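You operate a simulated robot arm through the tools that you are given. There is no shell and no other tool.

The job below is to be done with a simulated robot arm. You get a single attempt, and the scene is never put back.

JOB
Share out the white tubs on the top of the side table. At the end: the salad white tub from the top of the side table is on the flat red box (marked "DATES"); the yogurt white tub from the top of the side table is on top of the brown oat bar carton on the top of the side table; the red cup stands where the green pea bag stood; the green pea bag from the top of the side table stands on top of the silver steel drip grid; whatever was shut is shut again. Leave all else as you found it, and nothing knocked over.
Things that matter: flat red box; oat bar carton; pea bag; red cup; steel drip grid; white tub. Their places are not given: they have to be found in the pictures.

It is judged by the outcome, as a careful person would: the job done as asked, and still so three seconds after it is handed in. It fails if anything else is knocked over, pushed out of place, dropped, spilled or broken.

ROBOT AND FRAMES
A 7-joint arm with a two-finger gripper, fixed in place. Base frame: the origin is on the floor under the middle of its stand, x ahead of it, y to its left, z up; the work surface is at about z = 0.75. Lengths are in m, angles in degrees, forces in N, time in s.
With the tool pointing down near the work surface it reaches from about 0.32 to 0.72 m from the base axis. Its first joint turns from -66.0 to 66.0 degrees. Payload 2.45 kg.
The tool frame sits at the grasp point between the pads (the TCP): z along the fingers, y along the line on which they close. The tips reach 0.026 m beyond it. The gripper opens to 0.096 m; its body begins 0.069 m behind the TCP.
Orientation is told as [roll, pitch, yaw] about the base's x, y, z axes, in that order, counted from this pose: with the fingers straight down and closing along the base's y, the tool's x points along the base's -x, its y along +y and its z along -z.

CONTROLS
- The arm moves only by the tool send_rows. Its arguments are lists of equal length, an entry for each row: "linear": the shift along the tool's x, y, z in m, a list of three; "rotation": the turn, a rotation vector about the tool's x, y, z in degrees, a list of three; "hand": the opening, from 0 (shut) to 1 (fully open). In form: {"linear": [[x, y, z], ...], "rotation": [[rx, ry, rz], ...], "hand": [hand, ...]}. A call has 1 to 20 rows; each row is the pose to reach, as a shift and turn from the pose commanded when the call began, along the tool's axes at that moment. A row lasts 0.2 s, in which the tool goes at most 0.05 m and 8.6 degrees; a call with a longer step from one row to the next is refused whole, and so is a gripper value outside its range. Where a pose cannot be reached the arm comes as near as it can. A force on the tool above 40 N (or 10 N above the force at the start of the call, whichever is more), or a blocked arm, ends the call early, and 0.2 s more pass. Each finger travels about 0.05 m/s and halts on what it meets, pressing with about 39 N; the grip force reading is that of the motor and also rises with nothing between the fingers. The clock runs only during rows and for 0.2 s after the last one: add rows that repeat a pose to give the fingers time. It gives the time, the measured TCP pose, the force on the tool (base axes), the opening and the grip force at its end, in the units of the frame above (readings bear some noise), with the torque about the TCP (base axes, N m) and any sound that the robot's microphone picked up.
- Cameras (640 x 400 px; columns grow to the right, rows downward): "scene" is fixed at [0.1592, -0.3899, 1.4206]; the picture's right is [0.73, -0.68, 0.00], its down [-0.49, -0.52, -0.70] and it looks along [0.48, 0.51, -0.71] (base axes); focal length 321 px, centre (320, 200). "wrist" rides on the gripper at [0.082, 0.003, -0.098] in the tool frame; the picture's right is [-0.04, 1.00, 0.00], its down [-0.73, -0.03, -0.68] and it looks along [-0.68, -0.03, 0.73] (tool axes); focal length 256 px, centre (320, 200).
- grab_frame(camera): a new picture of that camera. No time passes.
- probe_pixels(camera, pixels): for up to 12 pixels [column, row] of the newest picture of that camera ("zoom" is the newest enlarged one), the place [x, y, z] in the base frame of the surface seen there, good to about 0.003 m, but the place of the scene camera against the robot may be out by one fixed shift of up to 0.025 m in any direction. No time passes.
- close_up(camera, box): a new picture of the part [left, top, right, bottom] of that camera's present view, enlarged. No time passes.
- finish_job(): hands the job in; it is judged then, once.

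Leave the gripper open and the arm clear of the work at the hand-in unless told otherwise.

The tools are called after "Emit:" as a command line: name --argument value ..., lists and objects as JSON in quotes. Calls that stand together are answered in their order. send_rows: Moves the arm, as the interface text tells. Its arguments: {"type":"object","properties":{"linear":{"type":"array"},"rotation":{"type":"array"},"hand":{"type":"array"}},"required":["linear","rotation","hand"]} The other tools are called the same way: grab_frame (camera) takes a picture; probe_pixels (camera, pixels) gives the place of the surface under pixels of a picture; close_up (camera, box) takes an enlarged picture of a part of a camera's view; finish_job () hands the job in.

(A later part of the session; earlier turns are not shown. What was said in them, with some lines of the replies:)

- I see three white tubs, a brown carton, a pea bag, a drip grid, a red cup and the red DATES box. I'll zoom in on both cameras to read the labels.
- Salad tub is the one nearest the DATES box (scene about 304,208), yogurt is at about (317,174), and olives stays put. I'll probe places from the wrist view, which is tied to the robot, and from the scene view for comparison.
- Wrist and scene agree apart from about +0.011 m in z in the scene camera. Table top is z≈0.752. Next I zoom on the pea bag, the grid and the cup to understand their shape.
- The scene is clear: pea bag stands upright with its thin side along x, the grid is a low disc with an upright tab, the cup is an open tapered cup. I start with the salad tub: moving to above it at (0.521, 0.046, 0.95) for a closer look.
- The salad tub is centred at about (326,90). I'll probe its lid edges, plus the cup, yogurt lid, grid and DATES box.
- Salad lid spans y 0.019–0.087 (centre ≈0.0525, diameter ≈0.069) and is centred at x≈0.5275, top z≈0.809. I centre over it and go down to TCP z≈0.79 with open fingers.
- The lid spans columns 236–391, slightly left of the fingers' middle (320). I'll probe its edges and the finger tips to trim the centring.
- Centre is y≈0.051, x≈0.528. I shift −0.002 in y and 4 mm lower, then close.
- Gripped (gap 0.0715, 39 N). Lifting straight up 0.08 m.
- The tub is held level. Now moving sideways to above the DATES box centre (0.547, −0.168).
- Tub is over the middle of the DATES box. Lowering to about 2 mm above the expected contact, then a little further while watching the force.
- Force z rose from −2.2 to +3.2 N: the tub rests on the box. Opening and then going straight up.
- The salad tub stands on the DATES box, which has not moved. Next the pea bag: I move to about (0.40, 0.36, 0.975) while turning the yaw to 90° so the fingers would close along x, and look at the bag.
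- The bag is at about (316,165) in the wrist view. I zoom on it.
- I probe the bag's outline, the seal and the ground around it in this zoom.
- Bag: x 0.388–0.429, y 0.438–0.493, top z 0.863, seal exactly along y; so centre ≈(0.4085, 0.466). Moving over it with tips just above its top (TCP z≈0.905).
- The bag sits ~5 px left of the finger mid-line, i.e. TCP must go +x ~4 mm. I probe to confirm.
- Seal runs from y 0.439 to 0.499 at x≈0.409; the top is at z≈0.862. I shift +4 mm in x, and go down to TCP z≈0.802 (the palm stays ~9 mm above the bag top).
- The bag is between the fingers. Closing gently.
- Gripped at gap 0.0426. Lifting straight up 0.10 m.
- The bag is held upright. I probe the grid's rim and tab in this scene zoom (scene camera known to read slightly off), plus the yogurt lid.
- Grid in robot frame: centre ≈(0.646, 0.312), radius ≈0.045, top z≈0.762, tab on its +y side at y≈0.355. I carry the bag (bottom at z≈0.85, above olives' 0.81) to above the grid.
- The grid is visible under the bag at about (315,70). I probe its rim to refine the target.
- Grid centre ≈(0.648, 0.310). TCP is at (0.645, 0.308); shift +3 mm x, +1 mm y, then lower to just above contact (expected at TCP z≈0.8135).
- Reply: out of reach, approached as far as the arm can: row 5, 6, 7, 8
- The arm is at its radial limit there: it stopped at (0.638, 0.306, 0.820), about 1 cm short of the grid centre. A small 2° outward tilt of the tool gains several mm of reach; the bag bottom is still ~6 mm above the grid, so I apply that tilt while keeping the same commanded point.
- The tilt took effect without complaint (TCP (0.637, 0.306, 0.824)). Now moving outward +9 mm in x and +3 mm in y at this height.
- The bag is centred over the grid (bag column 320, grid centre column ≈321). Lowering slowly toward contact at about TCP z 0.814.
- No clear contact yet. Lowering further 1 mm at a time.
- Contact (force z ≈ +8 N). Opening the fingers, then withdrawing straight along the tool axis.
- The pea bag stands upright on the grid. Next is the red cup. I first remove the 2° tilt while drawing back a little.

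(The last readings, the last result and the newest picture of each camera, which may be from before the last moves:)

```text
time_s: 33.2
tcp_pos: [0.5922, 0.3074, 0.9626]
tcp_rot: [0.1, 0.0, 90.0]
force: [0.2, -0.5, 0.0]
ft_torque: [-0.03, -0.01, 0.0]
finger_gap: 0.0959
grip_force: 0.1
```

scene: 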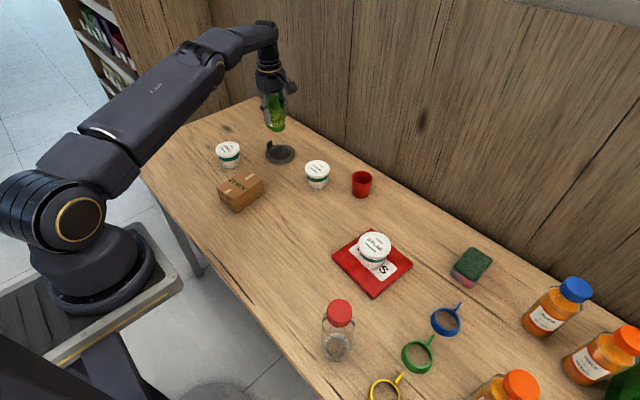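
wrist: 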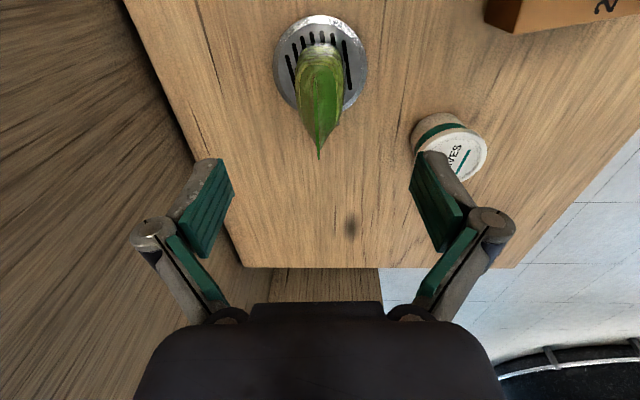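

Tool is vertical again. Moving to about (0.60, 0.011, 0.96) while turning the yaw back to 0 to look at the cup.

Emit:
send_rows --linear '[[0.0247, -0.0007, 0], [0.0493, -0.0013, 0], [0.074, -0.002, 0], [0.0987, -0.0027, 0], [0.1233, -0.0033, 0], [0.148, -0.004, 0], [0.1727, -0.0047, 0], [0.1973, -0.0053, 0], [0.222, -0.006, 0], [0.2467, -0.0067, 0], [0.2713, -0.0073, 0], [0.296, -0.008, 0], [0.296, -0.008, 0]]' --rotation '[[0, 0, 7.5], [0, 0, 15], [0, 0, 22.5], [0, 0, 30], [0, 0, 37.5], [0, 0, 45], [0, 0, 52.5], [0, 0, 60], [0, 0, 67.5], [0, 0, 75], [0, 0, 82.5], [0, 0, 90], [0, 0, 90]]' --hand '[1, 1, 1, 1, 1, 1, 1, 1, 1, 1, 1, 1, 1]'

Emit:
grab_frame --camera "wrist"

Emit:
grab_frame --camera "scene"

```text
time_s: 36.0
tcp_pos: [0.6009, 0.0111, 0.9624]
tcp_rot: [-0.1, 0.0, -0.1]
force: [-0.1, 0.5, 0.2]
ft_torque: [-0.01, 0.02, 0.0]
finger_gap: 0.0958
grip_force: 0.0
```

```text
taken
```

wrist: 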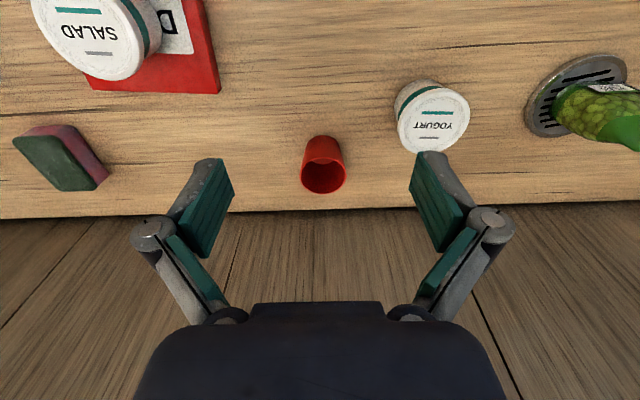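

```text
taken
```

scene: 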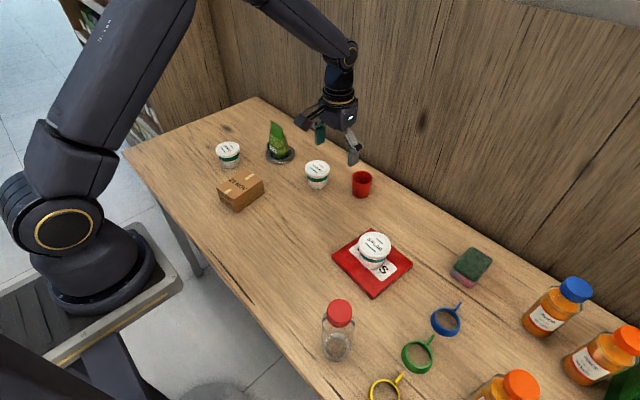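

The cup is at about (323,165). I zoom for precise rim and base points.

Emit:
close_up --camera "wrist" --box '[275, 125, 371, 205]'

```text
5.00 times, centred on (323, 165) of wrist
```

zoom: 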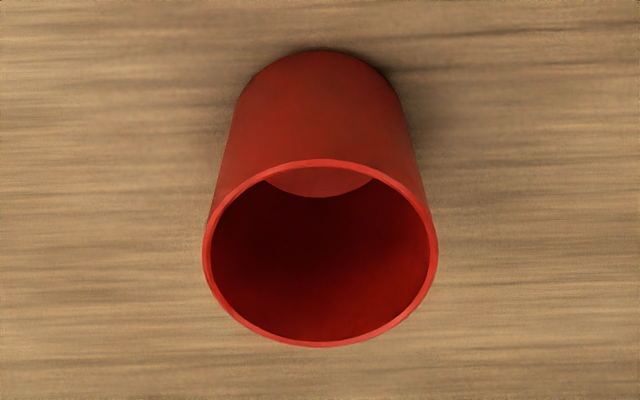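

Emit:
probe_pixels --camera "zoom" --pixels '[[207, 252], [434, 252], [320, 163], [320, 344], [320, 55], [243, 95], [397, 95], [320, 185], [320, 110], [320, 370]]'

Emit:
probe_pixels --camera "wrist" --pixels '[[320, 206], [320, 212], [320, 230], [320, 260], [250, 215], [400, 130], [430, 115], [400, 100], [468, 115], [432, 150], [434, 88]]'

```text
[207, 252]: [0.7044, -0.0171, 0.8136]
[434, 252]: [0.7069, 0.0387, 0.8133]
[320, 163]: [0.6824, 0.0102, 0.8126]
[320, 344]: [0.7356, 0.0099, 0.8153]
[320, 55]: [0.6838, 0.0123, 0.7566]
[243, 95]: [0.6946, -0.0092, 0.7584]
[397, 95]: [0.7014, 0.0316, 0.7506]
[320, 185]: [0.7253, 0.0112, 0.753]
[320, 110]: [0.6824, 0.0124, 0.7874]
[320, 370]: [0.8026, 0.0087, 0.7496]
```

```text
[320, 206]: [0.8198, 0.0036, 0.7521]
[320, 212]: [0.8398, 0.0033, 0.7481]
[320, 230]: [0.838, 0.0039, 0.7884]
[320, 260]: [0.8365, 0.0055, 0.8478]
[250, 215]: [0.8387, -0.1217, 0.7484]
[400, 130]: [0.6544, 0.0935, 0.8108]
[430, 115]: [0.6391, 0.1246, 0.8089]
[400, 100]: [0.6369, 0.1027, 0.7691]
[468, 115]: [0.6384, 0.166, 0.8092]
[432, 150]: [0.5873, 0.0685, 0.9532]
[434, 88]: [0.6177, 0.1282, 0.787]
```

Cup: rim centre ≈(0.709, 0.011), rim diameter ≈0.055, top z 0.814; wall is at x≈0.838. It is right at the vertical reach limit, so I tilt the tool 4° outward about the closing axis (harmless for the grip) and move above the cup at z≈0.90.

Emit:
send_rows --linear '[[-0.027, 0, 0.015], [-0.054, 0, 0.03], [-0.081, 0, 0.045], [-0.108, 0, 0.06], [-0.108, 0, 0.06]]' --rotation '[[0, -1, 0], [0, -2, 0], [0, -3, 0], [0, -4, 0], [0, -4, 0]]' --hand '[1, 1, 1, 1, 1]'

Emit:
grab_frame --camera "wrist"

```text
time_s: 37.2
tcp_pos: [0.7118, 0.0106, 0.9023]
tcp_rot: [0.0, -4.0, -0.1]
force: [-0.3, 0.3, 0.2]
ft_torque: [0.0, 0.03, -0.02]
finger_gap: 0.0959
grip_force: 0.1
```

```text
taken
```

wrist: 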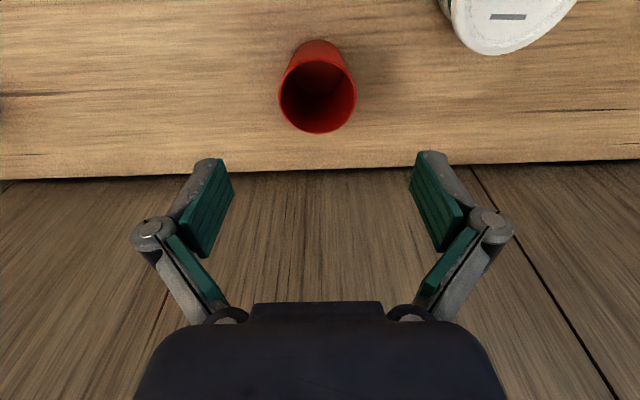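

Cup rim spans columns 279–356, centred at ~318. Probing the rim once more from here.

Emit:
probe_pixels --camera "wrist" --pixels '[[281, 95], [355, 95], [318, 132], [318, 61], [317, 43]]'

```text
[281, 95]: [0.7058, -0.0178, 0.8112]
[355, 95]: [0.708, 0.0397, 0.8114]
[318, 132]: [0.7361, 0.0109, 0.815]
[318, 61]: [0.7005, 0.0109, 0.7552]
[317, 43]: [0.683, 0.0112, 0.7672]
```

Confirmed centre (0.709, 0.011). Descending vertically (in base axes) to TCP z≈0.792.

Emit:
send_rows --linear '[[0.003, 0.0004, 0], [0.0051, 0.0004, 0.0299], [0.0072, 0.0004, 0.0599], [0.0089, 0.0004, 0.0848], [0.01, 0.0004, 0.0998], [0.0107, 0.0004, 0.1097], [0.0107, 0.0004, 0.1097]]' --rotation '[[0, 0, 0], [0, 0, 0], [0, 0, 0], [0, 0, 0], [0, 0, 0], [0, 0, 0], [0, 0, 0]]' --hand '[1, 1, 1, 1, 1, 1, 1]'

Emit:
grab_frame --camera "wrist"

Emit:
close_up --camera "scene" --box '[290, 120, 418, 200]'

```text
time_s: 38.8
tcp_pos: [0.7077, 0.0112, 0.7929]
tcp_rot: [0.0, -3.9, 0.0]
force: [1.1, -0.1, -0.3]
ft_torque: [-0.01, -0.04, 0.0]
finger_gap: 0.096
grip_force: 0.1
```

```text
taken
```

wrist: 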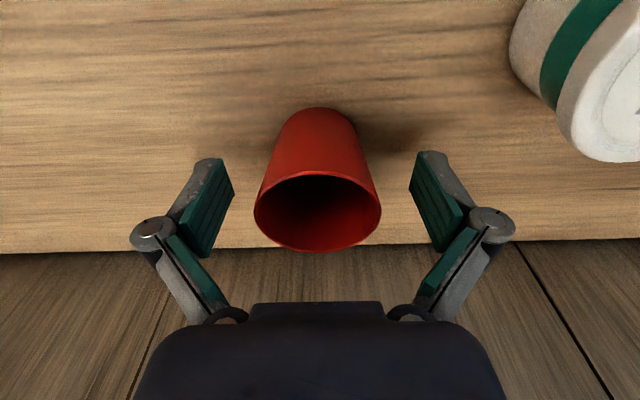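

```text
5.00 times, centred on (354, 160) of scene
```

zoom: 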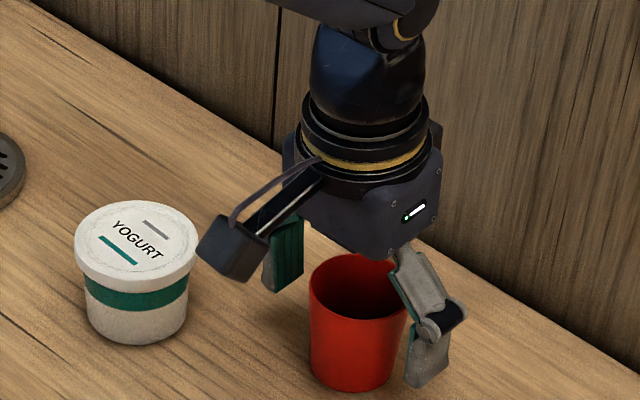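

The cup is centred between the fingers. Closing.

Emit:
send_rows --linear '[[0, 0, 0], [0, 0, 0], [0, 0, 0], [0, 0, 0], [0, 0, 0], [0, 0, 0]]' --rotation '[[0, 0, 0], [0, 0, 0], [0, 0, 0], [0, 0, 0], [0, 0, 0], [0, 0, 0]]' --hand '[0.8, 0.6, 0.5, 0.4, 0.4, 0.4]'

Emit:
grab_frame --camera "wrist"

```text
time_s: 40.2
tcp_pos: [0.707, 0.0103, 0.7946]
tcp_rot: [0.0, -4.0, 0.0]
force: [-0.4, -0.1, 0.4]
ft_torque: [-0.02, -0.02, 0.0]
finger_gap: 0.0543
grip_force: 39.5
```

```text
taken
```

wrist: 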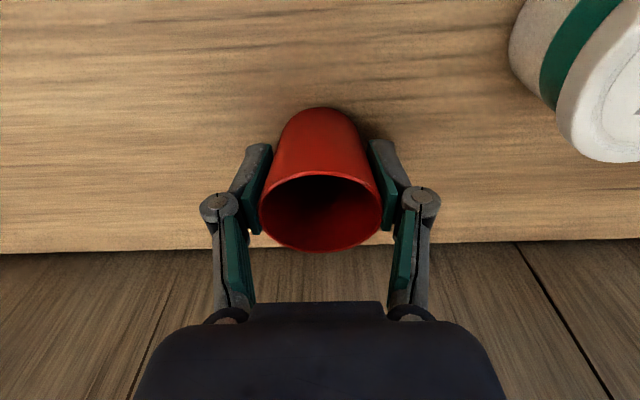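

Gripped at gap 0.0543. Lifting vertically 0.11 m.

Emit:
send_rows --linear '[[-0.0007, 0, -0.01], [-0.0021, 0, -0.0299], [-0.0042, 0, -0.0599], [-0.0063, 0, -0.0898], [-0.0077, 0, -0.1097], [-0.0077, 0, -0.1097]]' --rotation '[[0, 0, 0], [0, 0, 0], [0, 0, 0], [0, 0, 0], [0, 0, 0], [0, 0, 0]]' --hand '[0.4, 0.4, 0.4, 0.4, 0.4, 0.4]'

Emit:
grab_frame --camera "wrist"

Emit:
grab_frame --camera "scene"

```text
time_s: 41.6
tcp_pos: [0.7081, 0.0107, 0.9012]
tcp_rot: [0.0, -4.0, 0.0]
force: [0.2, 0.2, -0.6]
ft_torque: [0.0, 0.04, -0.02]
finger_gap: 0.0544
grip_force: 38.7
```

```text
taken
```

wrist: 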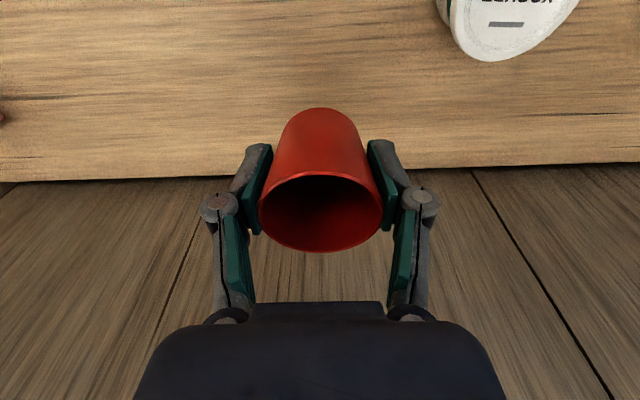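

```text
taken
```

scene: 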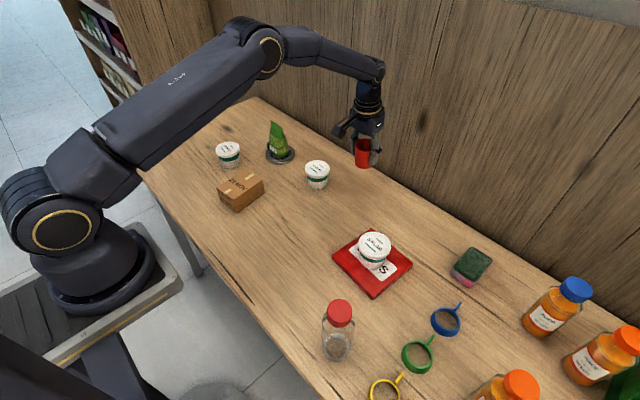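

The cup hangs upright. I carry it, keeping the same tool orientation, with a rise of 3.5 cm, to above the bag's former place (0.409, 0.4685).

Emit:
send_rows --linear '[[0.0207, 0.0327, -0.0102], [0.0414, 0.0654, -0.0205], [0.0621, 0.0981, -0.0307], [0.0828, 0.1309, -0.0409], [0.1041, 0.1636, -0.0424], [0.1254, 0.1963, -0.0439], [0.1467, 0.229, -0.0453], [0.168, 0.2617, -0.0468], [0.1894, 0.2944, -0.0483], [0.2107, 0.3271, -0.0498], [0.232, 0.3599, -0.0513], [0.2533, 0.3926, -0.0528], [0.2746, 0.4253, -0.0543], [0.2959, 0.458, -0.0558], [0.2959, 0.458, -0.0558]]' --rotation '[[0, 0, 0], [0, 0, 0], [0, 0, 0], [0, 0, 0], [0, 0, 0], [0, 0, 0], [0, 0, 0], [0, 0, 0], [0, 0, 0], [0, 0, 0], [0, 0, 0], [0, 0, 0], [0, 0, 0], [0, 0, 0], [0, 0, 0]]' --hand '[0.4, 0.4, 0.4, 0.4, 0.4, 0.4, 0.4, 0.4, 0.4, 0.4, 0.4, 0.4, 0.4, 0.4, 0.4]'

Emit:
grab_frame --camera "wrist"

Emit:
grab_frame --camera "scene"

```text
time_s: 44.8
tcp_pos: [0.4071, 0.4687, 0.9362]
tcp_rot: [0.0, -4.0, 0.0]
force: [-0.5, -0.8, -0.3]
ft_torque: [0.0, 0.0, 0.05]
finger_gap: 0.0543
grip_force: 38.5
```

```text
taken
```

wrist: 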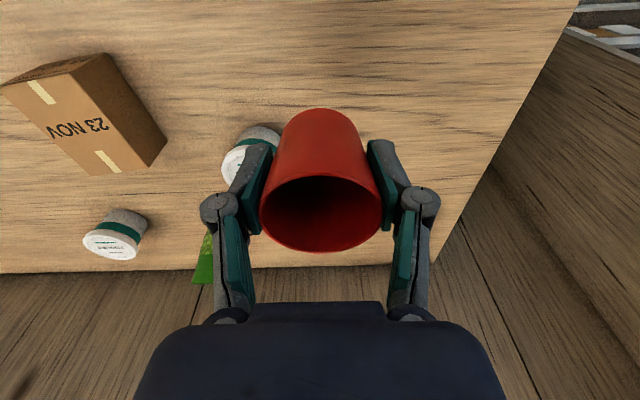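

```text
taken
```

scene: 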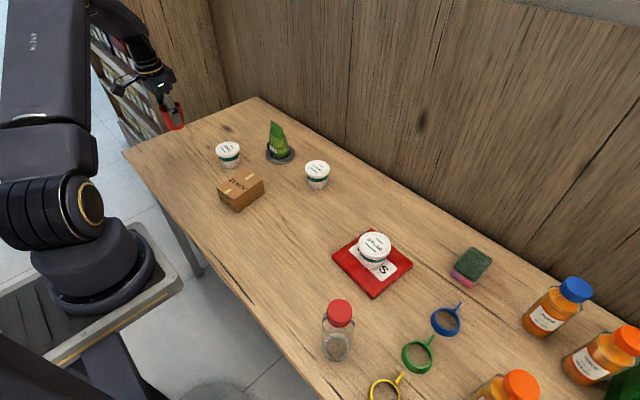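

TCP is (0.407, 0.469), so the cup centre (≈1.5 mm ahead) is at the bag's old centre. Lowering vertically to just above the table.

Emit:
send_rows --linear '[[0.0021, 0, 0.0299], [0.0042, 0, 0.0599], [0.0063, 0, 0.0898], [0.008, 0, 0.1147], [0.0091, 0, 0.1297], [0.0096, 0, 0.1377], [0.0099, 0, 0.1417], [0.0099, 0, 0.1417]]' --rotation '[[0, 0, 0], [0, 0, 0], [0, 0, 0], [0, 0, 0], [0, 0, 0], [0, 0, 0], [0, 0, 0], [0, 0, 0]]' --hand '[0.4, 0.4, 0.4, 0.4, 0.4, 0.4, 0.4, 0.4]'

Emit:
close_up --camera "scene" --box '[120, 90, 264, 180]'

```text
time_s: 46.6
tcp_pos: [0.4082, 0.4692, 0.7945]
tcp_rot: [0.0, -4.1, 0.0]
force: [0.2, 0.9, -0.3]
ft_torque: [0.02, -0.04, 0.01]
finger_gap: 0.0542
grip_force: 38.9
```

```text
4.44 times, centred on (192, 135) of scene
```

zoom: 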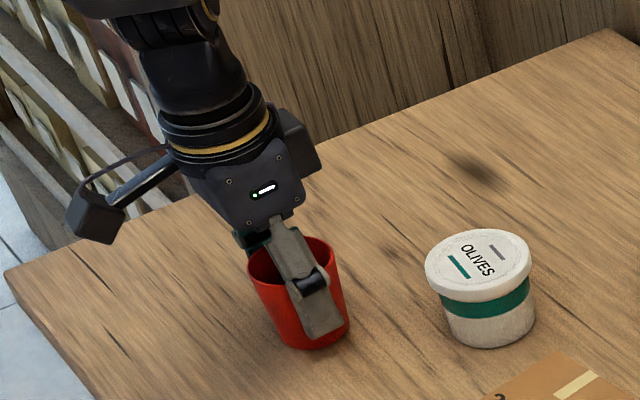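

Almost at the table, no contact force yet. Lowering the last millimetres with force watch.

Emit:
send_rows --linear '[[0.0001, 0, 0.001], [0.0001, 0, 0.002], [0.0002, 0, 0.003], [0.0002, 0, 0.003]]' --rotation '[[0, 0, 0], [0, 0, 0], [0, 0, 0], [0, 0, 0]]' --hand '[0.4, 0.4, 0.4, 0.4]'

```text
time_s: 47.6
tcp_pos: [0.4072, 0.4694, 0.7931]
tcp_rot: [0.2, -4.2, 0.0]
force: [-2.3, -2.6, 21.5]
ft_torque: [-0.13, 0.02, -0.04]
finger_gap: 0.0549
grip_force: 38.9
```

Firm contact (21 N). I ease back 1.2 mm to relieve the pressure before release.

Emit:
send_rows --linear '[[-0.0001, 0, -0.0012], [-0.0001, 0, -0.0012]]' --rotation '[[0, 0, 0], [0, 0, 0]]' --hand '[0.4, 0.4]'

```text
time_s: 48.2
tcp_pos: [0.408, 0.469, 0.7929]
tcp_rot: [0.2, -4.1, 0.0]
force: [4.1, 3.2, 12.9]
ft_torque: [0.11, -0.18, 0.01]
finger_gap: 0.0545
grip_force: 39.0
```

Still a light press (13 N); easing another 0.7 mm, then opening and withdrawing vertically.

Emit:
send_rows --linear '[[0, 0, -0.0007], [0, 0, -0.0007], [0, 0, -0.0007], [0, 0, -0.0007], [0, 0, -0.0007], [-0.0007, 0, -0.01], [-0.0025, 0, -0.035], [-0.005, 0, -0.07], [-0.0077, 0, -0.11], [-0.0098, 0, -0.14], [-0.0098, 0, -0.14]]' --rotation '[[0, 0, 0], [0, 0, 0], [0, 0, 0], [0, 0, 0], [0, 0, 0], [0, 0, 0], [0, 0, 0], [0, 0, 0], [0, 0, 0], [0, 0, 0], [0, 0, 0]]' --hand '[0.4, 0.65, 0.8, 1, 1, 1, 1, 1, 1, 1, 1]'

Emit:
grab_frame --camera "wrist"

Emit:
close_up --camera "scene" --box '[120, 90, 312, 210]'

```text
time_s: 50.6
tcp_pos: [0.4071, 0.4704, 0.9351]
tcp_rot: [0.0, -4.0, 0.0]
force: [-0.4, -0.2, 1.3]
ft_torque: [0.01, 0.02, 0.0]
finger_gap: 0.0961
grip_force: 0.0
```

```text
taken
```

wrist: 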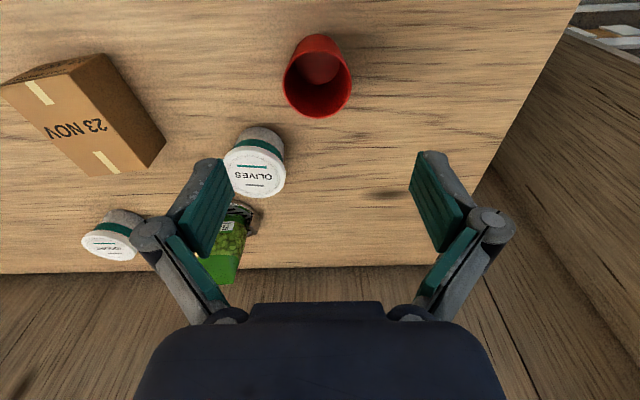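

```text
3.33 times, centred on (216, 150) of scene
```

zoom: 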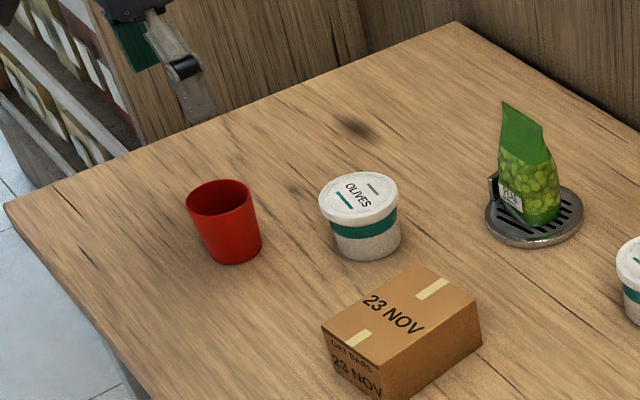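

The cup stands upright at the bag's old spot. Now I go to view the carton from above: to (0.40, 0.23, 0.98), removing the 4° tilt.

Emit:
send_rows --linear '[[0.0005, -0.03, -0.0057], [0.001, -0.06, -0.0114], [0.0015, -0.09, -0.017], [0.002, -0.12, -0.0227], [0.0024, -0.15, -0.0284], [0.0029, -0.18, -0.0341], [0.0034, -0.21, -0.0397], [0.0039, -0.24, -0.0454], [0.0039, -0.24, -0.0454]]' --rotation '[[0, 0.5, 0], [0, 1, 0], [0, 1.5, 0], [0, 2, 0], [0, 2.5, 0], [0, 3, 0], [0, 3.5, 0], [0, 4, 0], [0, 4, 0]]' --hand '[1, 1, 1, 1, 1, 1, 1, 1, 1]'

Emit:
grab_frame --camera "wrist"

```text
time_s: 52.6
tcp_pos: [0.4034, 0.2284, 0.9782]
tcp_rot: [0.1, 0.0, 0.0]
force: [-0.5, -0.3, 0.8]
ft_torque: [0.0, -0.01, -0.01]
finger_gap: 0.096
grip_force: 0.1
```

```text
taken
```

wrist: 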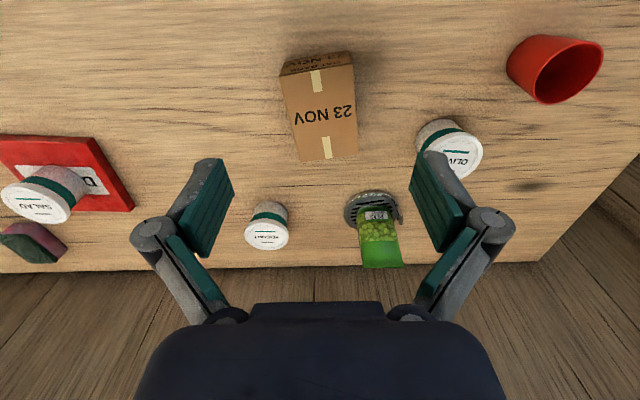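

The carton top is seen at about (320,112). I zoom and probe its top corners, plus the yogurt lid and the cup rim.

Emit:
close_up --camera "wrist" --box '[256, 40, 384, 170]'

Emit:
probe_pixels --camera "wrist" --pixels '[[283, 77], [352, 66], [358, 152], [301, 160], [325, 112], [247, 232], [287, 232], [267, 245], [267, 232], [540, 70], [598, 50], [546, 100]]'

```text
3.08 times, centred on (320, 105) of wrist
```

zoom: 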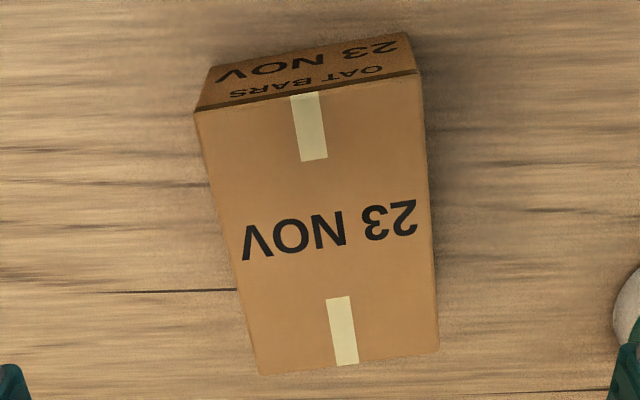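

```text
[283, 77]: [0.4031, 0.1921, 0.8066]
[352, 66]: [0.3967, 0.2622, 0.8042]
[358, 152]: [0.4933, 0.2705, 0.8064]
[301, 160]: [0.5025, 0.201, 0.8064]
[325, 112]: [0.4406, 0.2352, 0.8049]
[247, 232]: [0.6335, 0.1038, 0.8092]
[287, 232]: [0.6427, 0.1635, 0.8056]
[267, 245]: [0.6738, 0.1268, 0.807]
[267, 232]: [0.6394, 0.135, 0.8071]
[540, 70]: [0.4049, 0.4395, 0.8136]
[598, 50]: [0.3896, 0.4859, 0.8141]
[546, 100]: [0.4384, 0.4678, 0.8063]
```

Carton top centre ≈(0.449, 0.2315), size ≈0.07×0.10, z≈0.806. Now moving near the yogurt tub for an accurate look: to (0.60, 0.131, 0.95).

Emit:
send_rows --linear '[[-0.0328, -0.0162, 0.005], [-0.0657, -0.0323, 0.01], [-0.0985, -0.0485, 0.015], [-0.1313, -0.0647, 0.02], [-0.1642, -0.0808, 0.025], [-0.197, -0.097, 0.03], [-0.197, -0.097, 0.03]]' --rotation '[[0, 0, 0], [0, 0, 0], [0, 0, 0], [0, 0, 0], [0, 0, 0], [0, 0, 0], [0, 0, 0]]' --hand '[1, 1, 1, 1, 1, 1, 1]'

Emit:
grab_frame --camera "wrist"

```text
time_s: 54.2
tcp_pos: [0.5997, 0.1313, 0.9469]
tcp_rot: [0.0, 0.0, 0.0]
force: [-0.1, 0.1, 0.5]
ft_torque: [0.0, -0.02, 0.0]
finger_gap: 0.0962
grip_force: 0.0
```

```text
taken
```

wrist: 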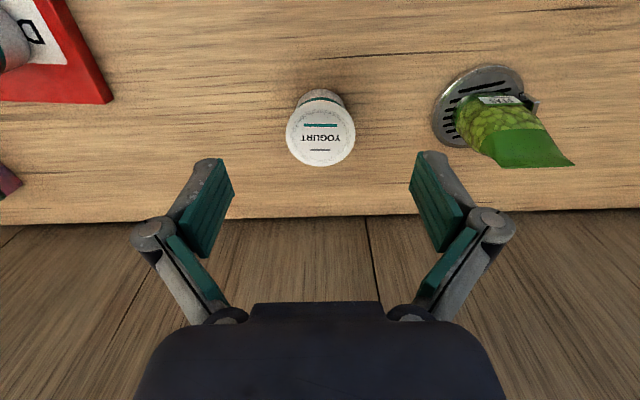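

The yogurt lid spans columns 286–355 around (320,133). Probing its edges.

Emit:
probe_pixels --camera "wrist" --pixels '[[288, 134], [353, 134], [320, 164], [320, 104], [320, 134], [320, 98]]'

```text
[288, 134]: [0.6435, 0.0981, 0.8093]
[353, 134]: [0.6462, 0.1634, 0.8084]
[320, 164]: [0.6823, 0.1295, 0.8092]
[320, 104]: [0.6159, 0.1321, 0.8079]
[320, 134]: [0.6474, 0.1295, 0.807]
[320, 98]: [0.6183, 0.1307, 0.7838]
```

Yogurt centre ≈(0.648, 0.1305), lid diameter ≈0.068. Moving over it and down to TCP z≈0.79.

Emit:
send_rows --linear '[[-0.024, -0.0004, 0], [-0.0483, -0.0008, 0.0], [-0.0483, -0.0008, 0.035], [-0.0483, -0.0008, 0.07], [-0.0483, -0.0008, 0.1], [-0.0483, -0.0008, 0.125], [-0.0483, -0.0008, 0.145], [-0.0483, -0.0008, 0.156], [-0.0483, -0.0008, 0.156]]' --rotation '[[0, 0, 0], [0, 0, 0], [0, 0, 0], [0, 0, 0], [0, 0, 0], [0, 0, 0], [0, 0, 0], [0, 0, 0], [0, 0, 0]]' --hand '[1, 1, 1, 1, 1, 1, 1, 1, 1]'

Emit:
grab_frame --camera "wrist"

```text
time_s: 56.2
tcp_pos: [0.6471, 0.1315, 0.7917]
tcp_rot: [-0.1, 0.0, 0.1]
force: [1.1, -0.8, -0.2]
ft_torque: [-0.02, -0.02, -0.01]
finger_gap: 0.096
grip_force: 0.1
```

```text
taken
```

wrist: 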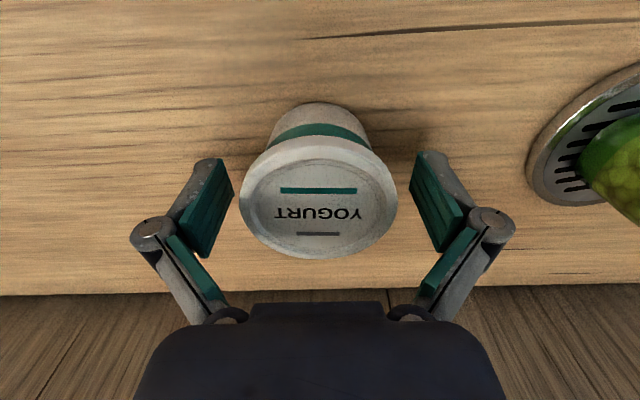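

The lid is centred (columns 239–397). Lowering 4 mm and closing.

Emit:
send_rows --linear '[[0, -0.0005, 0.004], [0, -0.0005, 0.004], [0, -0.0005, 0.004], [0, -0.0005, 0.004], [0, -0.0005, 0.004], [0, -0.0005, 0.004]]' --rotation '[[0, 0, 0], [0, 0, 0], [0, 0, 0], [0, 0, 0], [0, 0, 0], [0, 0, 0]]' --hand '[1, 0.8, 0.6, 0.5, 0.5, 0.5]'

```text
time_s: 57.6
tcp_pos: [0.6456, 0.1296, 0.7892]
tcp_rot: [0.0, -0.1, 0.1]
force: [0.3, -0.9, 5.0]
ft_torque: [-0.03, 0.08, 0.08]
finger_gap: 0.0717
grip_force: 39.2
```

Gripped at gap 0.0717. Lifting straight up 0.12 m.

Emit:
send_rows --linear '[[0, 0, -0.01], [0, 0, -0.03], [0, 0, -0.06], [0, 0, -0.09], [0, 0, -0.12], [0, 0, -0.12]]' --rotation '[[0, 0, 0], [0, 0, 0], [0, 0, 0], [0, 0, 0], [0, 0, 0], [0, 0, 0]]' --hand '[0.5, 0.5, 0.5, 0.5, 0.5, 0.5]'

Emit:
grab_frame --camera "wrist"

```text
time_s: 59.0
tcp_pos: [0.6484, 0.1313, 0.9087]
tcp_rot: [0.0, 0.0, 0.0]
force: [0.0, 0.6, -1.5]
ft_torque: [0.04, 0.01, -0.02]
finger_gap: 0.0714
grip_force: 39.0
```

```text
taken
```

wrist: 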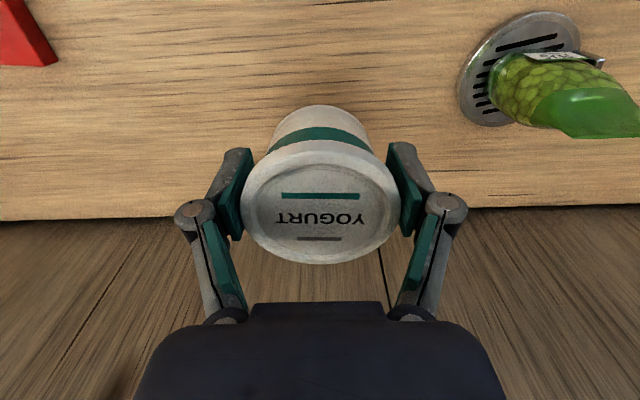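

Tub is level. Moving across to above the carton centre (0.449, 0.2315).

Emit:
send_rows --linear '[[0.0249, 0.0126, 0], [0.0498, 0.0251, 0], [0.0746, 0.0377, 0], [0.0995, 0.0503, 0], [0.1244, 0.0628, 0], [0.1493, 0.0754, 0], [0.1741, 0.0879, 0], [0.199, 0.1005, 0], [0.199, 0.1005, 0]]' --rotation '[[0, 0, 0], [0, 0, 0], [0, 0, 0], [0, 0, 0], [0, 0, 0], [0, 0, 0], [0, 0, 0], [0, 0, 0], [0, 0, 0]]' --hand '[0.5, 0.5, 0.5, 0.5, 0.5, 0.5, 0.5, 0.5, 0.5]'

Emit:
grab_frame --camera "wrist"

Emit:
grab_frame --camera "scene"

```text
time_s: 61.0
tcp_pos: [0.4472, 0.2309, 0.9104]
tcp_rot: [0.0, 0.0, 0.1]
force: [0.4, 0.0, -1.1]
ft_torque: [0.01, -0.01, 0.0]
finger_gap: 0.0715
grip_force: 39.3
```

```text
taken
```

wrist: 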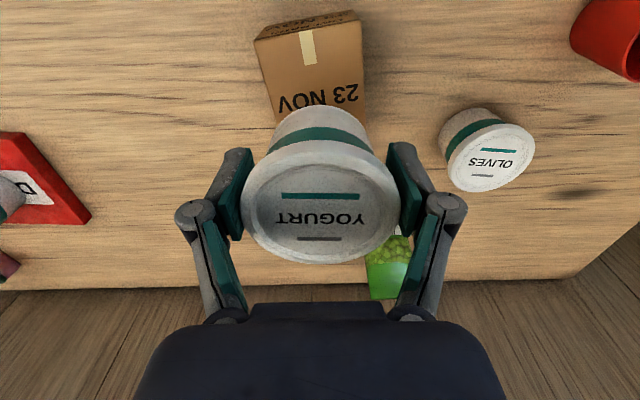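

```text
taken
```

scene: 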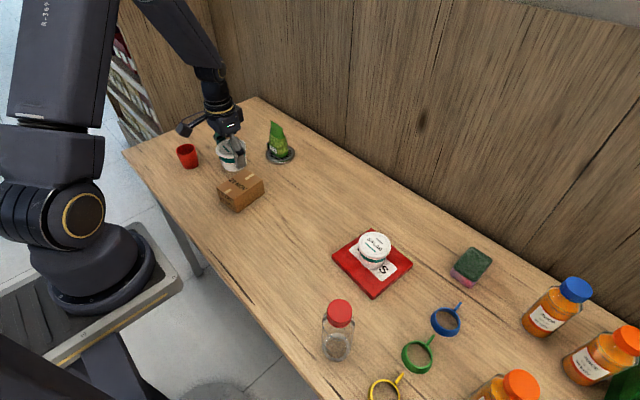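

Nearly above the carton centre. Lowering to ~3 mm above expected contact (TCP ≈0.845).

Emit:
send_rows --linear '[[-0.0015, 0.0005, 0.015], [-0.0015, 0.0005, 0.03], [-0.0015, 0.0005, 0.045], [-0.0015, 0.0005, 0.056], [-0.0015, 0.0005, 0.062], [-0.0015, 0.0005, 0.064], [-0.0015, 0.0005, 0.064]]' --rotation '[[0, 0, 0], [0, 0, 0], [0, 0, 0], [0, 0, 0], [0, 0, 0], [0, 0, 0], [0, 0, 0]]' --hand '[0.5, 0.5, 0.5, 0.5, 0.5, 0.5, 0.5]'

Emit:
grab_frame --camera "wrist"

Emit:
close_up --camera "scene" --box '[170, 110, 314, 220]'

```text
time_s: 62.6
tcp_pos: [0.4478, 0.2307, 0.8445]
tcp_rot: [0.0, 0.0, 0.0]
force: [-0.2, 0.7, -1.3]
ft_torque: [0.01, 0.0, 0.02]
finger_gap: 0.0714
grip_force: 39.1
```

```text
taken
```

wrist: 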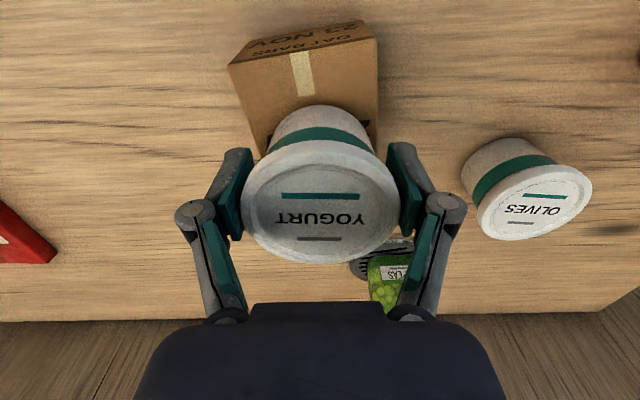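

```text
3.64 times, centred on (242, 165) of scene
```

zoom: 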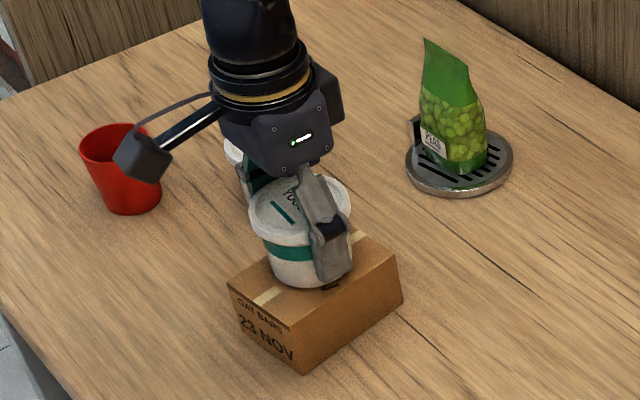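

Centred over the carton. Lowering the last millimetres with a force watch.

Emit:
send_rows --linear '[[0, 0, 0.001], [0, 0, 0.002], [0, 0, 0.0025], [0, 0, 0.0025]]' --rotation '[[0, 0, 0], [0, 0, 0], [0, 0, 0], [0, 0, 0]]' --hand '[0.5, 0.5, 0.5, 0.5]'

```text
time_s: 63.6
tcp_pos: [0.4489, 0.2326, 0.8421]
tcp_rot: [0.0, -0.1, 0.1]
force: [-3.1, -1.7, 8.4]
ft_torque: [0.05, 0.02, 0.03]
finger_gap: 0.0731
grip_force: 39.0
```

Contact (about +9 N). Opening, then straight up.

Emit:
send_rows --linear '[[0, 0, -0.0005], [0, 0, -0.0005], [0, 0, -0.0005], [0, 0, -0.0005], [0, 0, -0.015], [0, 0, -0.04], [0, 0, -0.08], [0, 0, -0.12], [0, 0, -0.15], [0, 0, -0.15]]' --rotation '[[0, 0, 0], [0, 0, 0], [0, 0, 0], [0, 0, 0], [0, 0, 0], [0, 0, 0], [0, 0, 0], [0, 0, 0], [0, 0, 0], [0, 0, 0]]' --hand '[0.8, 1, 1, 1, 1, 1, 1, 1, 1, 1]'

Emit:
grab_frame --camera "wrist"

Emit:
grab_frame --camera "scene"

```text
time_s: 65.8
tcp_pos: [0.4489, 0.2316, 0.9928]
tcp_rot: [0.0, 0.0, 0.1]
force: [0.2, 0.4, -0.1]
ft_torque: [0.01, 0.02, 0.04]
finger_gap: 0.0956
grip_force: 0.1
```

```text
taken
```

wrist: 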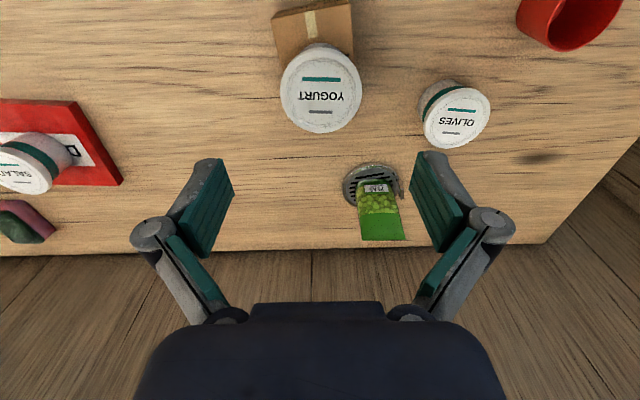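

```text
taken
```

scene: 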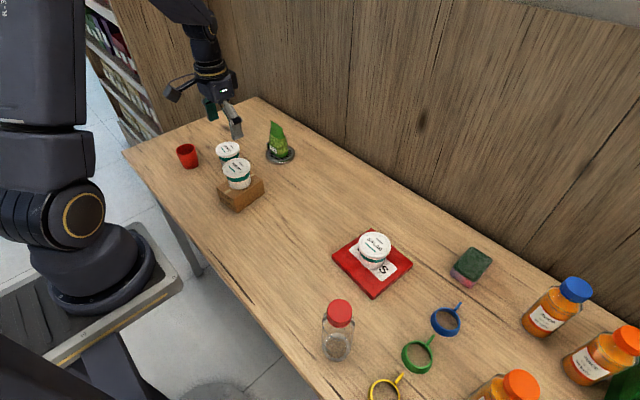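

All four placements look right. I draw the arm back to its starting pose, well clear, then inspect everything.

Emit:
send_rows --linear '[[0, 0, -0.03], [0.015, 0.013, -0.066], [0.04, 0.035, -0.066], [0.058, 0.051, -0.066], [0.058, 0.051, -0.066]]' --rotation '[[0, 0, 0], [0, 0, 0], [0, 0, 0], [0, 0, 0], [0, 0, 0]]' --hand '[1, 1, 1, 1, 1]'

Emit:
grab_frame --camera "wrist"

Emit:
close_up --camera "scene" --box '[150, 100, 320, 220]'

Emit:
close_up --camera "scene" --box '[310, 200, 440, 310]'

```text
time_s: 67.0
tcp_pos: [0.3906, 0.2839, 1.0589]
tcp_rot: [0.0, 0.0, 0.0]
force: [0.4, -0.8, -0.7]
ft_torque: [-0.01, -0.01, -0.02]
finger_gap: 0.096
grip_force: 0.1
```

```text
taken
```

wrist: 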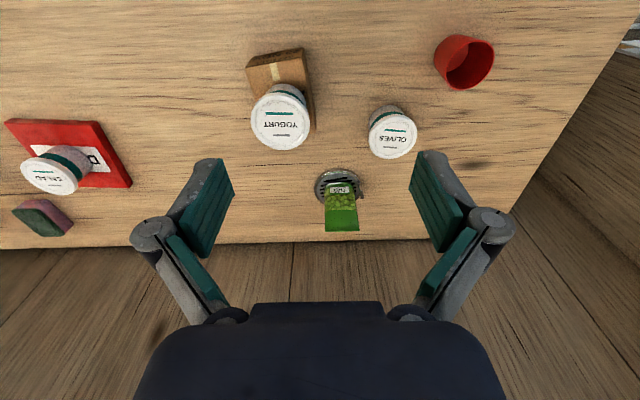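

```text
3.33 times, centred on (235, 160) of scene
```

zoom: 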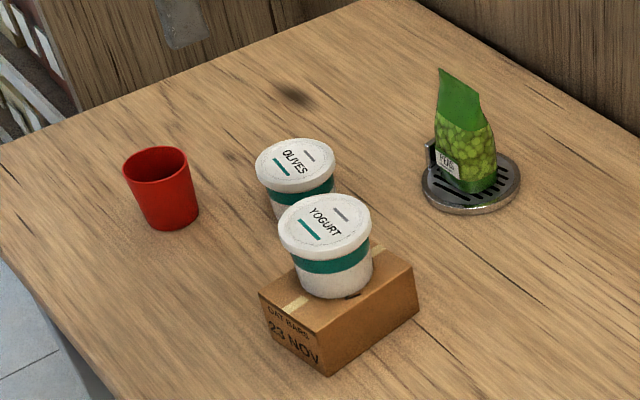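

```text
3.64 times, centred on (375, 255) of scene
```

zoom: 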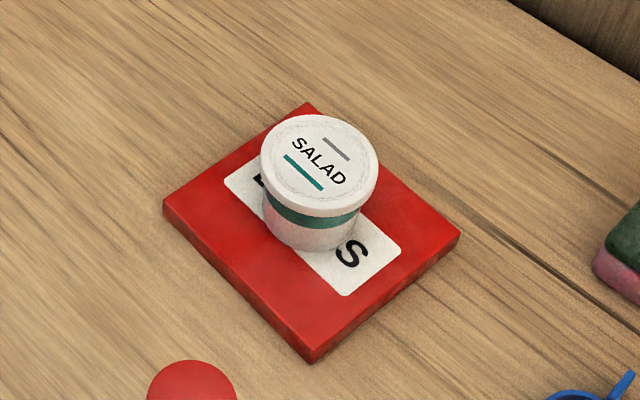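

Everything stands upright. I check final positions numerically: yogurt lid over the carton, cup rim, salad lid, grid and bag.

Emit:
probe_pixels --camera "wrist" --pixels '[[251, 122], [309, 122], [281, 148], [247, 72], [304, 50], [440, 48], [493, 62], [462, 88], [319, 187], [340, 170], [340, 228], [392, 136]]'

Emit:
close_up --camera "wrist" --box '[235, 35, 405, 240]'

```text
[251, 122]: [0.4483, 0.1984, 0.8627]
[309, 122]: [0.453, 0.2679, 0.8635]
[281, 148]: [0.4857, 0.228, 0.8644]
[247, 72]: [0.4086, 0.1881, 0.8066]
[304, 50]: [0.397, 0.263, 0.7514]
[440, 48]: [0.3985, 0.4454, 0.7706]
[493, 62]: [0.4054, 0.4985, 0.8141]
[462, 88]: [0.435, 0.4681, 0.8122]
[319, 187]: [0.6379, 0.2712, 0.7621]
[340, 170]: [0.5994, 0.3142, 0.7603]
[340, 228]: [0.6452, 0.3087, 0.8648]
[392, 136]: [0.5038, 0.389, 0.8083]
```

```text
1.95 times, centred on (320, 138) of wrist
```

zoom: 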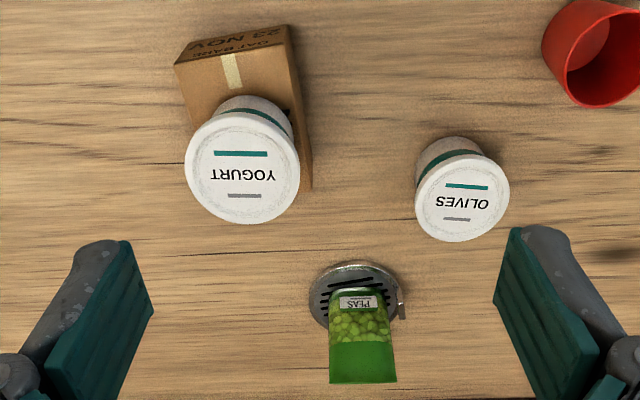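

Final checks: the yogurt lid is centred at (0.450, 0.233) over the carton's centre. The cup is at about (0.408, 0.470), where the bag stood at (0.409, 0.4685). The pea bag is upright on the grid and the salad tub is on the DATES box. Olives has not moved, the gripper is open and the arm is clear. Handing in.

Emit:
finish_job

```text
The job is handed in.
```

I've handed the job in, and all four moves came out as asked. I checked them with the cameras just before hand-in:

- **Salad tub:** it stands on the flat red "DATES" box, near the middle, and the box did not move.
- **Yogurt tub:** it stands on the brown oat bar carton, within about 2 mm of the centre of its top.
- **Pea bag:** it stands upright on the steel drip grid. The grid was just past the arm's straight-down reach, so I tilted the tool 2° to set the bag near the middle of the grid.
- **Red cup:** it stands upright where the pea bag was, within about 2 mm.

I saw nothing knocked over, and the olives tub was not moved. Nothing needed opening, so there was nothing to shut again. The gripper is open, and the arm is back at its starting position, clear of the table.
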